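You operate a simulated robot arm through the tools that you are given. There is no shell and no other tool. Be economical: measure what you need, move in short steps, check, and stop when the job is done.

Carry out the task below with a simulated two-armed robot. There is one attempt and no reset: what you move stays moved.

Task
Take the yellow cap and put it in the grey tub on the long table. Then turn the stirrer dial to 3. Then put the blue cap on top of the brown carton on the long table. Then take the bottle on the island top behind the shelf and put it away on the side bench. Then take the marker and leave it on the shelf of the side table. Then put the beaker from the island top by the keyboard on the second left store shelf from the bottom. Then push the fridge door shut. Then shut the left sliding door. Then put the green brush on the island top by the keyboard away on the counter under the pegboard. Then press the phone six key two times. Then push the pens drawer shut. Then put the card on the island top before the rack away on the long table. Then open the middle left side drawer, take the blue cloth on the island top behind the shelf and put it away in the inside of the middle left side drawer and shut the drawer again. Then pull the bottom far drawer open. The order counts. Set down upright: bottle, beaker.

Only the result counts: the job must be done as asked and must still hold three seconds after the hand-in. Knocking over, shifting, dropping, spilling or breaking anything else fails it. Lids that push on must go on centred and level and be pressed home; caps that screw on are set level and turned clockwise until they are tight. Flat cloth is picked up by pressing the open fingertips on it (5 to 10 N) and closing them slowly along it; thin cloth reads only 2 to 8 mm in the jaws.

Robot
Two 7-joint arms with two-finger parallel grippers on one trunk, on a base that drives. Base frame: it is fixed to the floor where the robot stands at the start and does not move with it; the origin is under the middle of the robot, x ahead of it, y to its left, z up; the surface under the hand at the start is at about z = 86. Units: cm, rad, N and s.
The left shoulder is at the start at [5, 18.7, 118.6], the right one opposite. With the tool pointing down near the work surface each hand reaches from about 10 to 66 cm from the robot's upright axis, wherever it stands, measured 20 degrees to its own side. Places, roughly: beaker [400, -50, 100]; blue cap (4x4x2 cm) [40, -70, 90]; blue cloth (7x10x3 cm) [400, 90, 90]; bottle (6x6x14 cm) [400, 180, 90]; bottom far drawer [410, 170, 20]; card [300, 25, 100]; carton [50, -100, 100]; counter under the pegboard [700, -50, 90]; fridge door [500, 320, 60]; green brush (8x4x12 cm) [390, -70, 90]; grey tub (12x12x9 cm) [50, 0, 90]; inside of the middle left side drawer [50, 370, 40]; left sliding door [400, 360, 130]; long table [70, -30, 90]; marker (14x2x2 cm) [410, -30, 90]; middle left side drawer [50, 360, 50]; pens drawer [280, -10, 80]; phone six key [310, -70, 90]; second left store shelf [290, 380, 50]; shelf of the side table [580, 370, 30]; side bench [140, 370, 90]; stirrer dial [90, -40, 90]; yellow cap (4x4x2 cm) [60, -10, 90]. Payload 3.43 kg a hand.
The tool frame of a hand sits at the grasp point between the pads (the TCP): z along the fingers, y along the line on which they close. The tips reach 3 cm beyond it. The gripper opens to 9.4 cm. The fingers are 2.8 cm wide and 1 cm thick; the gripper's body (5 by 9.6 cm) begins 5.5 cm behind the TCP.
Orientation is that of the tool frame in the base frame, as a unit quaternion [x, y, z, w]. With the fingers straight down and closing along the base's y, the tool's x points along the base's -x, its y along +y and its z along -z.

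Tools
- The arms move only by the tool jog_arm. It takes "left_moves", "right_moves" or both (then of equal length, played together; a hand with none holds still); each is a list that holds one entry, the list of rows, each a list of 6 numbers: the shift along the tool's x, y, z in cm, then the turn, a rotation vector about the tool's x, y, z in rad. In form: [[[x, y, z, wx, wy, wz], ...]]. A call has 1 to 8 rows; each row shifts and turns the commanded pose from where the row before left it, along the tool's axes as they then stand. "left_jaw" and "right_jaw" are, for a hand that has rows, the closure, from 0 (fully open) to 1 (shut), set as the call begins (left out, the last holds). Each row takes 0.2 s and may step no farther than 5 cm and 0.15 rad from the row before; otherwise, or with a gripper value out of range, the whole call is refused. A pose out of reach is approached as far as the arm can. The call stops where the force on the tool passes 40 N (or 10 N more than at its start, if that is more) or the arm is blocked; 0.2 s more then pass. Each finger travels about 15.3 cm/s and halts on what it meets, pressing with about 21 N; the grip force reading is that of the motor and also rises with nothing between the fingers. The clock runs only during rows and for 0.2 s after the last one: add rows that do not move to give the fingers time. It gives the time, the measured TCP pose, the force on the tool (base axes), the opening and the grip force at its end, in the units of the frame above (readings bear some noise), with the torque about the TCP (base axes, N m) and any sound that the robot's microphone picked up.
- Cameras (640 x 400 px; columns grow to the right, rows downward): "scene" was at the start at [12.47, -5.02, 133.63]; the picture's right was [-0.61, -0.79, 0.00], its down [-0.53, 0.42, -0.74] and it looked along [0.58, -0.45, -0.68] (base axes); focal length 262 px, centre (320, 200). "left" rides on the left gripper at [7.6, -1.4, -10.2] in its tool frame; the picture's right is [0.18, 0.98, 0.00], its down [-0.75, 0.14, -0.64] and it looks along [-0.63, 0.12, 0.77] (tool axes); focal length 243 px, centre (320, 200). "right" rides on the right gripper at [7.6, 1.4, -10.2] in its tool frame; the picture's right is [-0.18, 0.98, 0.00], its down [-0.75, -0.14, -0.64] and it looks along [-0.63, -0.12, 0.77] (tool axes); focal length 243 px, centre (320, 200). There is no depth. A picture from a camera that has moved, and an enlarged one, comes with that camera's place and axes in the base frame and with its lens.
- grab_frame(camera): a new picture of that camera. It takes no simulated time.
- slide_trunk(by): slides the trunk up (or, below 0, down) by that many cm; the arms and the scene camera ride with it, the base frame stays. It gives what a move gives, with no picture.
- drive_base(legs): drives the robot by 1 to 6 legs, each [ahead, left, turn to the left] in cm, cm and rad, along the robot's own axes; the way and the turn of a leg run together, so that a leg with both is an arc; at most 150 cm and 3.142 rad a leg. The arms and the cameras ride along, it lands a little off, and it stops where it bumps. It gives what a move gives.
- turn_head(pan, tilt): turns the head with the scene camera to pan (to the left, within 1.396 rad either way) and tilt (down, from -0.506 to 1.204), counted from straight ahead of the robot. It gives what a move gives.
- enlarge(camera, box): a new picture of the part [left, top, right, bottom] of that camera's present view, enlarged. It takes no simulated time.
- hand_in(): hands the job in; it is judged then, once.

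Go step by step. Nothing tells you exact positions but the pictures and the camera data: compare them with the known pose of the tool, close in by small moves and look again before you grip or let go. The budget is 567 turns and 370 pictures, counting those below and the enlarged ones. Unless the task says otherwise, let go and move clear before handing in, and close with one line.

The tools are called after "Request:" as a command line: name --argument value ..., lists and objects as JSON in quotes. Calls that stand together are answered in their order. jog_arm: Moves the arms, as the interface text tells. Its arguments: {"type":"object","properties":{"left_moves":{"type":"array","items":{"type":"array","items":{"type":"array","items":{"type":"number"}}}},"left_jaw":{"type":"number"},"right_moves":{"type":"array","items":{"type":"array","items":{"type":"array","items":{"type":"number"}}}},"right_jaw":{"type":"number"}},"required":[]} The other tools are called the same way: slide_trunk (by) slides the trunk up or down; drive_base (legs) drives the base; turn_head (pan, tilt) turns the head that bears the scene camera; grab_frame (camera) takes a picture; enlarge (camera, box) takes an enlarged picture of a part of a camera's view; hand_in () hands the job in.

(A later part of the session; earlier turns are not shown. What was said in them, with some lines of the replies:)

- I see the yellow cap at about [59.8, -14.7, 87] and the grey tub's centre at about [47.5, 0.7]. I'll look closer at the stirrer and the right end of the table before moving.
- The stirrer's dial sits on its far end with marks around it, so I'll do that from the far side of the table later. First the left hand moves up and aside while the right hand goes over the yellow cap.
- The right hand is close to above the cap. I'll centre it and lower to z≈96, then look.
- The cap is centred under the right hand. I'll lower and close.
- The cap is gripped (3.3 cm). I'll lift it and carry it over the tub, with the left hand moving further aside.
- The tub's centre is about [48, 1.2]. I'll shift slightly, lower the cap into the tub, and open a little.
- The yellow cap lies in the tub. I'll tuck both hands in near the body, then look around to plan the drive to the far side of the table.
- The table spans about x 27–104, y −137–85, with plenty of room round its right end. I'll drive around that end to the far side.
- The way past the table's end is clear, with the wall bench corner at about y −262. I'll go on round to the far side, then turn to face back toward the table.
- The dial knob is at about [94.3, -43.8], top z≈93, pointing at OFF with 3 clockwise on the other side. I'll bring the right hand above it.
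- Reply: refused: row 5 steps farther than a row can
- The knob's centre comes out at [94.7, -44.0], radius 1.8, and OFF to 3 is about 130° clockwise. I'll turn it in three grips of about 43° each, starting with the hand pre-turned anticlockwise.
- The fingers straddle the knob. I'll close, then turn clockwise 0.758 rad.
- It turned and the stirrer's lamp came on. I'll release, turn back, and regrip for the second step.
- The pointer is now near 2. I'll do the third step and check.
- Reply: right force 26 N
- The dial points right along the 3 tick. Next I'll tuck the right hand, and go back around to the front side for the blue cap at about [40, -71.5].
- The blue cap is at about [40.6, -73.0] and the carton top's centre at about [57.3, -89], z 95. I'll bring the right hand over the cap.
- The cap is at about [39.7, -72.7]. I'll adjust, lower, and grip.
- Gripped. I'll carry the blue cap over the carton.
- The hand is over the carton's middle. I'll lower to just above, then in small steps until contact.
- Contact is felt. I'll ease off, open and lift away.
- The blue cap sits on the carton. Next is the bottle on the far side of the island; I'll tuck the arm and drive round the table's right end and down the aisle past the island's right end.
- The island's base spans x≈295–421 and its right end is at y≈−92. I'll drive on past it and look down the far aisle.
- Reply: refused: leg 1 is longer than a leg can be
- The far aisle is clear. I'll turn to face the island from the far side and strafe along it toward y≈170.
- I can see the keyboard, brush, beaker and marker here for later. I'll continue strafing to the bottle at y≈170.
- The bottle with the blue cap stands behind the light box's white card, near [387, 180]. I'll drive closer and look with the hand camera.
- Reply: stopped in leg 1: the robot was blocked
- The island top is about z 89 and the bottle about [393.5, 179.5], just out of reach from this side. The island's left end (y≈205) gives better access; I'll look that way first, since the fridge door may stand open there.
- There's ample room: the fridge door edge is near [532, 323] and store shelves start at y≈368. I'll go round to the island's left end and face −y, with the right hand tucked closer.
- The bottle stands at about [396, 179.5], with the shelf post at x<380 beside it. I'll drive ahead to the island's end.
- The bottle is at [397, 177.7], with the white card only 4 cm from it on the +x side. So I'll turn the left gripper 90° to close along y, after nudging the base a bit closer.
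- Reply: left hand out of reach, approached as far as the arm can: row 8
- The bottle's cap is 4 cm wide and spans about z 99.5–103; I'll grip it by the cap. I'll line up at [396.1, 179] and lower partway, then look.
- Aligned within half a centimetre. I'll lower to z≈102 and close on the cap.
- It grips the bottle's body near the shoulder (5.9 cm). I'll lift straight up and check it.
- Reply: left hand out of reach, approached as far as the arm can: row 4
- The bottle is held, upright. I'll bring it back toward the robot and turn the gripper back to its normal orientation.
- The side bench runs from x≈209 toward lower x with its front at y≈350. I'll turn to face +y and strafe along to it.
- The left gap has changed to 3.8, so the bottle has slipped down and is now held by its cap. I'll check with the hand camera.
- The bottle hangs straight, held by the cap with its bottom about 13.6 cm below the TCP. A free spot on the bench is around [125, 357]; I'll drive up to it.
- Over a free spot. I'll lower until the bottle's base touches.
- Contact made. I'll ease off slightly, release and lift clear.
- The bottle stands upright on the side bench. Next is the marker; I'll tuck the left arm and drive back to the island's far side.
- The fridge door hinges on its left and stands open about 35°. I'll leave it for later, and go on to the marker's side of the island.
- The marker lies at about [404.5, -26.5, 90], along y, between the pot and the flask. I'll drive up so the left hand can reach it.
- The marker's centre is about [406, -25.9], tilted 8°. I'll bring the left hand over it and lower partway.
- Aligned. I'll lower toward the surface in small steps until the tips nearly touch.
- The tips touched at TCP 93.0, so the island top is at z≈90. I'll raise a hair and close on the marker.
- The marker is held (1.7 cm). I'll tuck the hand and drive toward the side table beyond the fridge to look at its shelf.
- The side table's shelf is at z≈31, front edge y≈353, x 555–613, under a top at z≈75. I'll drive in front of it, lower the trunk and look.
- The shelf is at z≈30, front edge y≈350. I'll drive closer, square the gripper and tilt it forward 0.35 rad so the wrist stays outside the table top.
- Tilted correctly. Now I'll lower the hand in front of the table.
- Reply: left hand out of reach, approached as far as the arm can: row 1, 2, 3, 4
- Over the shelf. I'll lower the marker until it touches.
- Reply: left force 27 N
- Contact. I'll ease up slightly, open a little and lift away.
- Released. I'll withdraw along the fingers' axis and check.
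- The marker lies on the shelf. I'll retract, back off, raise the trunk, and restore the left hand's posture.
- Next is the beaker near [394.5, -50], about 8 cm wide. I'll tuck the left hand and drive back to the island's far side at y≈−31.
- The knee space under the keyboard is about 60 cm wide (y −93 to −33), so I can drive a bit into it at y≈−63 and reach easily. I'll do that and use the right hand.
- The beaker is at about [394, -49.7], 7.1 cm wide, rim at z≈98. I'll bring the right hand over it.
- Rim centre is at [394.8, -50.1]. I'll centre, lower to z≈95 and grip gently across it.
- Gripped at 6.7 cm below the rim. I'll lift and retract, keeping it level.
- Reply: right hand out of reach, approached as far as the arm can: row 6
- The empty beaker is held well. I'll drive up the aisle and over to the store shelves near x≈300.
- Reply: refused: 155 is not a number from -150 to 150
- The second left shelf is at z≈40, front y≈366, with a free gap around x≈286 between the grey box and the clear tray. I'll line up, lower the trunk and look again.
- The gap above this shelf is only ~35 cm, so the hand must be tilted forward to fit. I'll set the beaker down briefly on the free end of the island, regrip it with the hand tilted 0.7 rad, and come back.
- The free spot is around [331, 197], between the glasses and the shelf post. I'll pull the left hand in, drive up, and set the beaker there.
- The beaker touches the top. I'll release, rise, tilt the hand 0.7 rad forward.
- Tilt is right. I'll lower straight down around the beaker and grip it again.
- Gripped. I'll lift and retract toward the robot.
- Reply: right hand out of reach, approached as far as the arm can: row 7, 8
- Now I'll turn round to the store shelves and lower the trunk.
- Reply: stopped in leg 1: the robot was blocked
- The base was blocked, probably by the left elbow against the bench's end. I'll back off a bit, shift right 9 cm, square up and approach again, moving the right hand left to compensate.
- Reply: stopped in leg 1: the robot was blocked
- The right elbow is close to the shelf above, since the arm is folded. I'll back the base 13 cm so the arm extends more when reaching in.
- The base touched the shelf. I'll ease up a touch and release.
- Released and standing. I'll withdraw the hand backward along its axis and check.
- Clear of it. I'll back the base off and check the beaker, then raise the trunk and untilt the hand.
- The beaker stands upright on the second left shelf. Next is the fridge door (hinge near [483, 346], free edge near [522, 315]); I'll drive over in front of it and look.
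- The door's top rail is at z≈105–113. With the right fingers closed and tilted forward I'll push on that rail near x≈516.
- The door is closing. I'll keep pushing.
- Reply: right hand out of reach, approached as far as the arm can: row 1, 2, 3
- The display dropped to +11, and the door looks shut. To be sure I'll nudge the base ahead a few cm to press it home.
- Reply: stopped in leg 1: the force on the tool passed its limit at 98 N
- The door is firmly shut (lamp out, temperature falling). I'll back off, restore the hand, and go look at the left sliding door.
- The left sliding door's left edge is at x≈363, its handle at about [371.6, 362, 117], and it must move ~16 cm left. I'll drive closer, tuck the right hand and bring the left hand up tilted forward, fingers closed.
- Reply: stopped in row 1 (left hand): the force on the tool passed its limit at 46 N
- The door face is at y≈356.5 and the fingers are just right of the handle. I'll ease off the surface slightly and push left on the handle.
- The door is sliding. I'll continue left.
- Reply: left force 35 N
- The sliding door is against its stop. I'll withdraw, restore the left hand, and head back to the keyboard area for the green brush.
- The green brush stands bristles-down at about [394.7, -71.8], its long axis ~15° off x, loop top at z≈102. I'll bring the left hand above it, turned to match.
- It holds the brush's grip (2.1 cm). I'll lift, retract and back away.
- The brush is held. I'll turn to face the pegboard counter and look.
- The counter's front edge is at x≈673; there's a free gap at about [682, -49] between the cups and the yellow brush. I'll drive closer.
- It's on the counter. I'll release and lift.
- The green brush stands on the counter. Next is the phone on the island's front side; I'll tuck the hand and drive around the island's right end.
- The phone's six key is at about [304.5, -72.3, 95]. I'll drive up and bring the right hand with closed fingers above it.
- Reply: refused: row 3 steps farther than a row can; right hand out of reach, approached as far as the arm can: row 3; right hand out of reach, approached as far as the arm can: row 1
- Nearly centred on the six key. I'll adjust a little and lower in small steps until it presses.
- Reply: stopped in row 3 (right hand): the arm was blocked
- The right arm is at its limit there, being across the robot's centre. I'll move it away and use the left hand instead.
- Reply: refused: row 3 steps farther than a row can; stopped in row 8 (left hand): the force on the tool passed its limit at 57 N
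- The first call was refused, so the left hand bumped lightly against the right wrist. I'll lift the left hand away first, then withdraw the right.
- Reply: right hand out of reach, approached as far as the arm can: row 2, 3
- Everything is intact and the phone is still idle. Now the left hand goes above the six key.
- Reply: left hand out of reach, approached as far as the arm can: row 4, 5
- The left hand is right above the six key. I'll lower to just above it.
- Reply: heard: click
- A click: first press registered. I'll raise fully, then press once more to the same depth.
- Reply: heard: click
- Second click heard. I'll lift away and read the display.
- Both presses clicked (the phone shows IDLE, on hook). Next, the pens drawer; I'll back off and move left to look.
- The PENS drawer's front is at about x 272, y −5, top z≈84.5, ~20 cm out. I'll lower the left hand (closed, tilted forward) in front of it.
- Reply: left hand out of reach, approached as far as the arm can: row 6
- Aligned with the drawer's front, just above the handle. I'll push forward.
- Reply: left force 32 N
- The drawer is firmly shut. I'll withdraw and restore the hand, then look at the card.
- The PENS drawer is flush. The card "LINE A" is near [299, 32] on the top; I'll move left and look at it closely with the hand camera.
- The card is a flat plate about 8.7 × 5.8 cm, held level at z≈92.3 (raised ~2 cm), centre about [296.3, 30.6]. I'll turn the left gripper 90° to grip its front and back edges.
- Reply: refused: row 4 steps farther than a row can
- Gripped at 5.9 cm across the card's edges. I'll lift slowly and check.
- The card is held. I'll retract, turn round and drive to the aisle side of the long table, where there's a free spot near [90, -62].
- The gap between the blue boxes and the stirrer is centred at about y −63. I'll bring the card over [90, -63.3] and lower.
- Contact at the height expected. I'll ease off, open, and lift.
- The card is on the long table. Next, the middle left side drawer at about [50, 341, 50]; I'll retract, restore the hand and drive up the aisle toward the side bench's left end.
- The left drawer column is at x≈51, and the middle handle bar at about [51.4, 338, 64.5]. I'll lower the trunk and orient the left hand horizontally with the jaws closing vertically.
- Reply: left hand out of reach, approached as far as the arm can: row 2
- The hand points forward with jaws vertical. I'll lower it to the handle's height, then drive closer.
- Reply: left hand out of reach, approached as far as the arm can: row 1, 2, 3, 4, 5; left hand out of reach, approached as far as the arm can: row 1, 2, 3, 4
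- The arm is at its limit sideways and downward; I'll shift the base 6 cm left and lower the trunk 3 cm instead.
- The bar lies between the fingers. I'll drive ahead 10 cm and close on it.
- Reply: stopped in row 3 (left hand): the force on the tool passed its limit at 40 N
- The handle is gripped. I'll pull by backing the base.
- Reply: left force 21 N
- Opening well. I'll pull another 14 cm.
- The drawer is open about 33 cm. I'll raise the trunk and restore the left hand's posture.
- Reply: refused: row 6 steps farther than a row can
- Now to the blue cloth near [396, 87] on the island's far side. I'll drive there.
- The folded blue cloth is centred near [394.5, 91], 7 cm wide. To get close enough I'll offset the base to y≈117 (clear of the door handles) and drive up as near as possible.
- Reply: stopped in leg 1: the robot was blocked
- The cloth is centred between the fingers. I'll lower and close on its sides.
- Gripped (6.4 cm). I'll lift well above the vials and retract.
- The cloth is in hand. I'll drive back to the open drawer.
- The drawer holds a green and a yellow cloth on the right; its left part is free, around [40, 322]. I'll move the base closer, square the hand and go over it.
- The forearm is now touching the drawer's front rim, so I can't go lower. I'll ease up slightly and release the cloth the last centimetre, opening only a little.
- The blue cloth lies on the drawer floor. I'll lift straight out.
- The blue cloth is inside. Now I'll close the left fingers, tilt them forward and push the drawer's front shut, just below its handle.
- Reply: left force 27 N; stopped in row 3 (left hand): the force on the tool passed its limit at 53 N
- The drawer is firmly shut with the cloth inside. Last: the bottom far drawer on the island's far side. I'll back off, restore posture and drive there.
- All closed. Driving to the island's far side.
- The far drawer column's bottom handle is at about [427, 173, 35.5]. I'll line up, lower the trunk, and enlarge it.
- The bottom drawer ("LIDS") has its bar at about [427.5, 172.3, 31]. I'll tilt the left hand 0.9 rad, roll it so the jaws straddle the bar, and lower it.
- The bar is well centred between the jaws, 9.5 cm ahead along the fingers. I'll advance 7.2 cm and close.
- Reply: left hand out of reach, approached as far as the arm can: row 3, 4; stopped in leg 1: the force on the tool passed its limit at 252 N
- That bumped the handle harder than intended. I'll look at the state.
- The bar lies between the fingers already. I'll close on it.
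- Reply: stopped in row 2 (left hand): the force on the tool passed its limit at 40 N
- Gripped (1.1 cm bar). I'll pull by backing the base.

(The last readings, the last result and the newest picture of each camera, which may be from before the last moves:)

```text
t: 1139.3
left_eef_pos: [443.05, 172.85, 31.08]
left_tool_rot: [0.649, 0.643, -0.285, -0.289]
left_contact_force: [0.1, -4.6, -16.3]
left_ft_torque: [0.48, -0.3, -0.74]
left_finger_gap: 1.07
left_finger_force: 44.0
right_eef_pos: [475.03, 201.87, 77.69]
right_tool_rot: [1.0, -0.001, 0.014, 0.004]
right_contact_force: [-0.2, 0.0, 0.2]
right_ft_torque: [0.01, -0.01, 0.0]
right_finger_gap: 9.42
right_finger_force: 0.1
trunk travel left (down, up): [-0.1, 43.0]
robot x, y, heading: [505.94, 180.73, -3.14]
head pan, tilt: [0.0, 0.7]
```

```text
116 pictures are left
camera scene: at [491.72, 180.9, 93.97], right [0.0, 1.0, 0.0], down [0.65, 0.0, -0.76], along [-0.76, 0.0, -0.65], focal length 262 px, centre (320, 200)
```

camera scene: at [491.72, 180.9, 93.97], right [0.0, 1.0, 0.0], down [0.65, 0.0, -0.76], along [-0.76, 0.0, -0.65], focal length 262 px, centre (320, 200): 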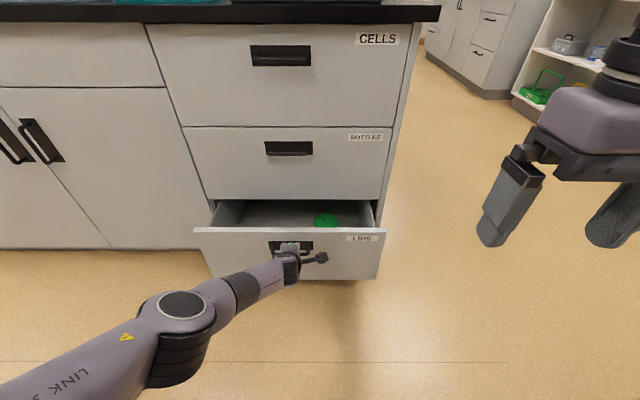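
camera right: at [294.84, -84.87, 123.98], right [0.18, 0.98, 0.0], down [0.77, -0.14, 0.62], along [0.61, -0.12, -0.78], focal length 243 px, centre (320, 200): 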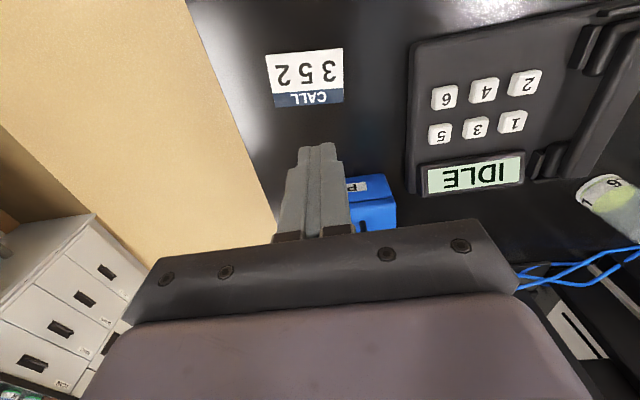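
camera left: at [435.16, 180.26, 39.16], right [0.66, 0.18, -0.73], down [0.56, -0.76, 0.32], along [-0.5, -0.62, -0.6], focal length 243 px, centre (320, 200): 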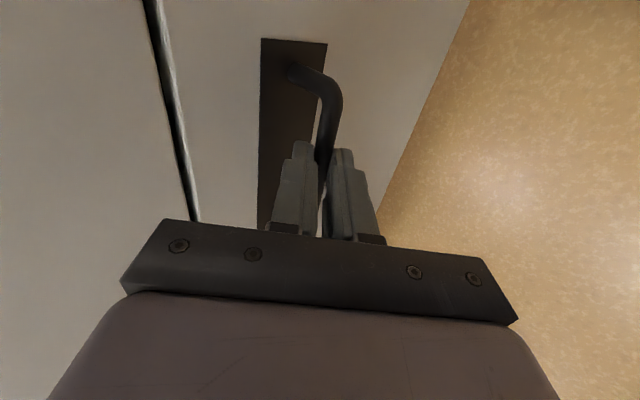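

It opens, with lids inside. I'll pull further.

Request:
drive_base --legs '[[-15, 0, 0]]'

Request:
drive_base --legs '[[-8, 0, 0]]'

Request:
grab_frame --camera "scene"

```text
t: 1140.7
left_eef_pos: [458.37, 172.77, 31.19]
left_tool_rot: [0.649, 0.644, -0.284, -0.289]
left_contact_force: [0.5, 4.1, -10.6]
left_ft_torque: [-0.04, -0.23, -0.44]
left_finger_gap: 1.08
left_finger_force: 44.4
right_eef_pos: [490.39, 201.81, 77.86]
right_tool_rot: [1.0, 0.001, 0.013, 0.005]
right_contact_force: [0.8, -0.4, 0.6]
right_ft_torque: [0.03, 0.0, -0.01]
right_finger_gap: 9.39
right_finger_force: 0.1
trunk travel left (down, up): [-0.1, 43.0]
robot x, y, heading: [521.38, 180.73, -3.141]
head pan, tilt: [0.0, 0.7]
```

```text
t: 1141.7
left_eef_pos: [466.27, 172.8, 31.04]
left_tool_rot: [0.649, 0.644, -0.285, -0.29]
left_contact_force: [1.0, 0.7, -6.5]
left_ft_torque: [0.03, -0.12, -0.6]
left_finger_gap: 1.09
left_finger_force: 44.9
right_eef_pos: [498.2, 201.76, 77.84]
right_tool_rot: [1.0, 0.001, 0.012, 0.004]
right_contact_force: [0.4, 0.1, 0.1]
right_ft_torque: [0.01, 0.02, 0.02]
right_finger_gap: 9.42
right_finger_force: 0.1
trunk travel left (down, up): [-0.1, 43.0]
robot x, y, heading: [529.15, 181.01, -3.133]
head pan, tilt: [0.0, 0.7]
```

```text
115 pictures are left
camera scene: at [514.97, 180.96, 93.99], right [-0.01, 1.0, 0.0], down [0.64, 0.0, -0.76], along [-0.76, 0.0, -0.64], focal length 262 px, centre (320, 200)
```

scene: 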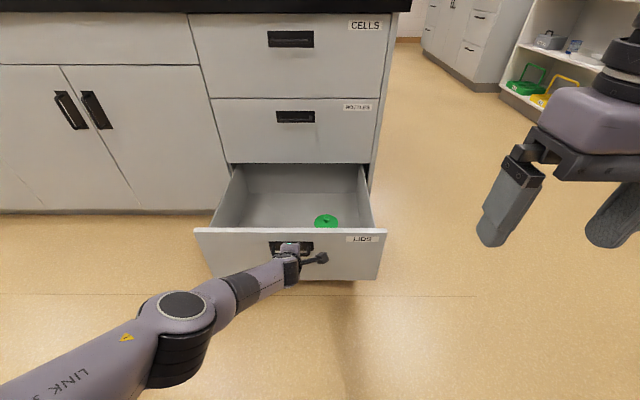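

Open 38 cm. I'll try a little further to reach the stop gently.

Request:
drive_base --legs '[[-4, 0, 0]]'

Request:
grab_frame --camera "scene"

```text
t: 1142.6
left_eef_pos: [470.32, 172.8, 31.13]
left_tool_rot: [0.649, 0.644, -0.284, -0.289]
left_contact_force: [0.9, 0.1, -0.5]
left_ft_torque: [-0.02, 0.01, -0.03]
left_finger_gap: 0.01
left_finger_force: 32.9
right_eef_pos: [502.36, 201.76, 77.91]
right_tool_rot: [1.0, 0.001, 0.012, 0.005]
right_contact_force: [0.2, 0.4, -0.3]
right_ft_torque: [-0.01, 0.01, 0.01]
right_finger_gap: 9.42
right_finger_force: 0.0
trunk travel left (down, up): [-0.1, 43.0]
robot x, y, heading: [533.37, 180.98, -3.139]
head pan, tilt: [0.0, 0.7]
```

```text
114 pictures are left
camera scene: at [519.08, 180.99, 94.0], right [-0.01, 1.0, 0.0], down [0.64, 0.0, -0.76], along [-0.76, 0.0, -0.64], focal length 262 px, centre (320, 200)
```

scene: 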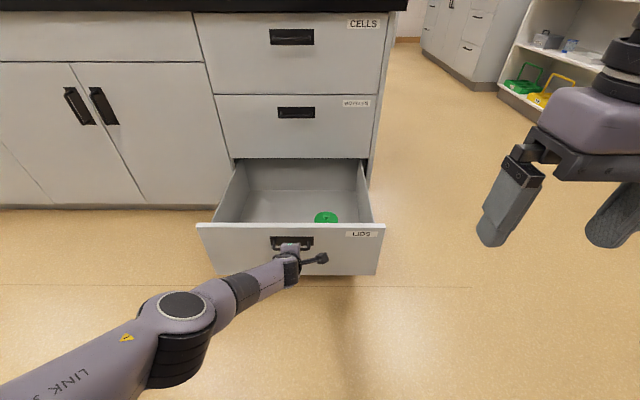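

The drawer is at its full stop and the fingers slid off the bar. I'll back clear, raise the trunk and make a final check of the fridge and shelves.

Request:
drive_base --legs '[[-15, 0, 0]]'

Request:
slide_trunk --by 35

Request:
turn_head --pan -1.35 --tilt 0.3

Request:
grab_frame --camera "scene"

Request:
turn_head --pan 0 --tilt 0.6

Request:
grab_frame --camera "scene"

```text
t: 1144.0
left_eef_pos: [485.07, 172.96, 30.99]
left_tool_rot: [0.649, 0.644, -0.284, -0.289]
left_contact_force: [0.6, 0.2, -0.5]
left_ft_torque: [0.04, 0.0, -0.01]
left_finger_gap: 0.02
left_finger_force: 33.4
right_eef_pos: [517.06, 201.99, 77.85]
right_tool_rot: [1.0, -0.001, 0.012, 0.004]
right_contact_force: [-0.4, 0.3, 0.3]
right_ft_torque: [0.0, -0.03, 0.0]
right_finger_gap: 9.41
right_finger_force: 0.1
trunk travel left (down, up): [-0.1, 43.0]
robot x, y, heading: [548.04, 181.17, -3.138]
head pan, tilt: [0.0, 0.7]
```

```text
t: 1147.4
left_eef_pos: [485.16, 173.02, 66.0]
left_tool_rot: [0.649, 0.644, -0.284, -0.29]
left_contact_force: [0.2, -0.6, 0.4]
left_ft_torque: [-0.02, 0.02, 0.03]
left_finger_gap: 0.0
left_finger_force: 32.9
right_eef_pos: [517.07, 201.99, 112.84]
right_tool_rot: [1.0, 0.0, 0.013, 0.004]
right_contact_force: [0.2, -1.1, -0.4]
right_ft_torque: [0.01, -0.01, 0.01]
right_finger_gap: 9.43
right_finger_force: 0.2
trunk travel left (down, up): [-35.1, 8.0]
robot x, y, heading: [548.48, 180.93, -3.132]
head pan, tilt: [0.0, 0.7]
```

```text
t: 1148.9
left_eef_pos: [485.04, 172.96, 66.04]
left_tool_rot: [0.649, 0.644, -0.284, -0.29]
left_contact_force: [-0.3, 0.0, 0.1]
left_ft_torque: [0.02, 0.01, 0.01]
left_finger_gap: 0.01
left_finger_force: 33.3
right_eef_pos: [517.17, 201.98, 112.9]
right_tool_rot: [1.0, 0.0, 0.012, 0.004]
right_contact_force: [0.0, 0.5, 0.9]
right_ft_torque: [0.06, 0.01, 0.03]
right_finger_gap: 9.41
right_finger_force: 0.1
trunk travel left (down, up): [-35.1, 8.0]
robot x, y, heading: [548.18, 180.97, -3.133]
head pan, tilt: [-1.349, 0.3]
```

```text
113 pictures are left
camera scene: at [540.26, 190.21, 132.61], right [0.97, 0.22, 0.0], down [0.07, -0.29, -0.96], along [-0.21, 0.93, -0.3], focal length 262 px, centre (320, 200)
```

scene: 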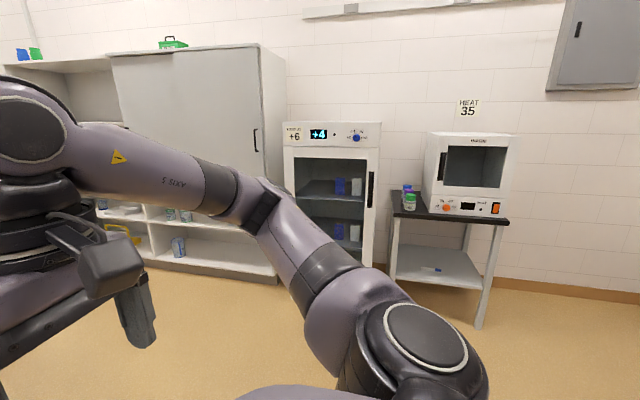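

```text
t: 1150.4
left_eef_pos: [485.19, 172.98, 66.07]
left_tool_rot: [0.649, 0.644, -0.284, -0.29]
left_contact_force: [0.1, 0.5, 0.4]
left_ft_torque: [0.01, -0.05, -0.01]
left_finger_gap: 0.0
left_finger_force: 33.5
right_eef_pos: [517.05, 202.02, 112.9]
right_tool_rot: [1.0, 0.0, 0.012, 0.004]
right_contact_force: [0.2, -0.4, 0.5]
right_ft_torque: [-0.03, -0.01, 0.02]
right_finger_gap: 9.41
right_finger_force: 0.1
trunk travel left (down, up): [-35.1, 8.0]
robot x, y, heading: [548.06, 181.01, -3.14]
head pan, tilt: [0.0, 0.6]
```

```text
112 pictures are left
camera scene: at [533.52, 181.08, 129.86], right [0.0, 1.0, 0.0], down [0.56, 0.0, -0.83], along [-0.83, 0.0, -0.56], focal length 262 px, centre (320, 200)
```

scene: 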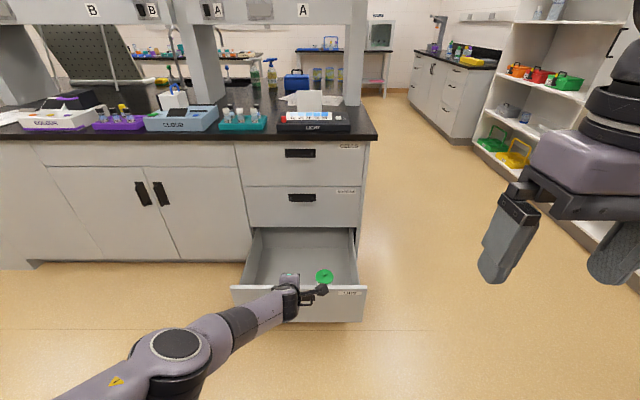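

The fridge is shut, the sliding door is closed, the marker is on its shelf and the far drawer stands open. Both hands are clear, so I'm handing in.

Request:
hand_in

```text
The job is handed in.
```

I carried out all fourteen steps in the order given and handed the job in; the final verdict wasn't shown to me.
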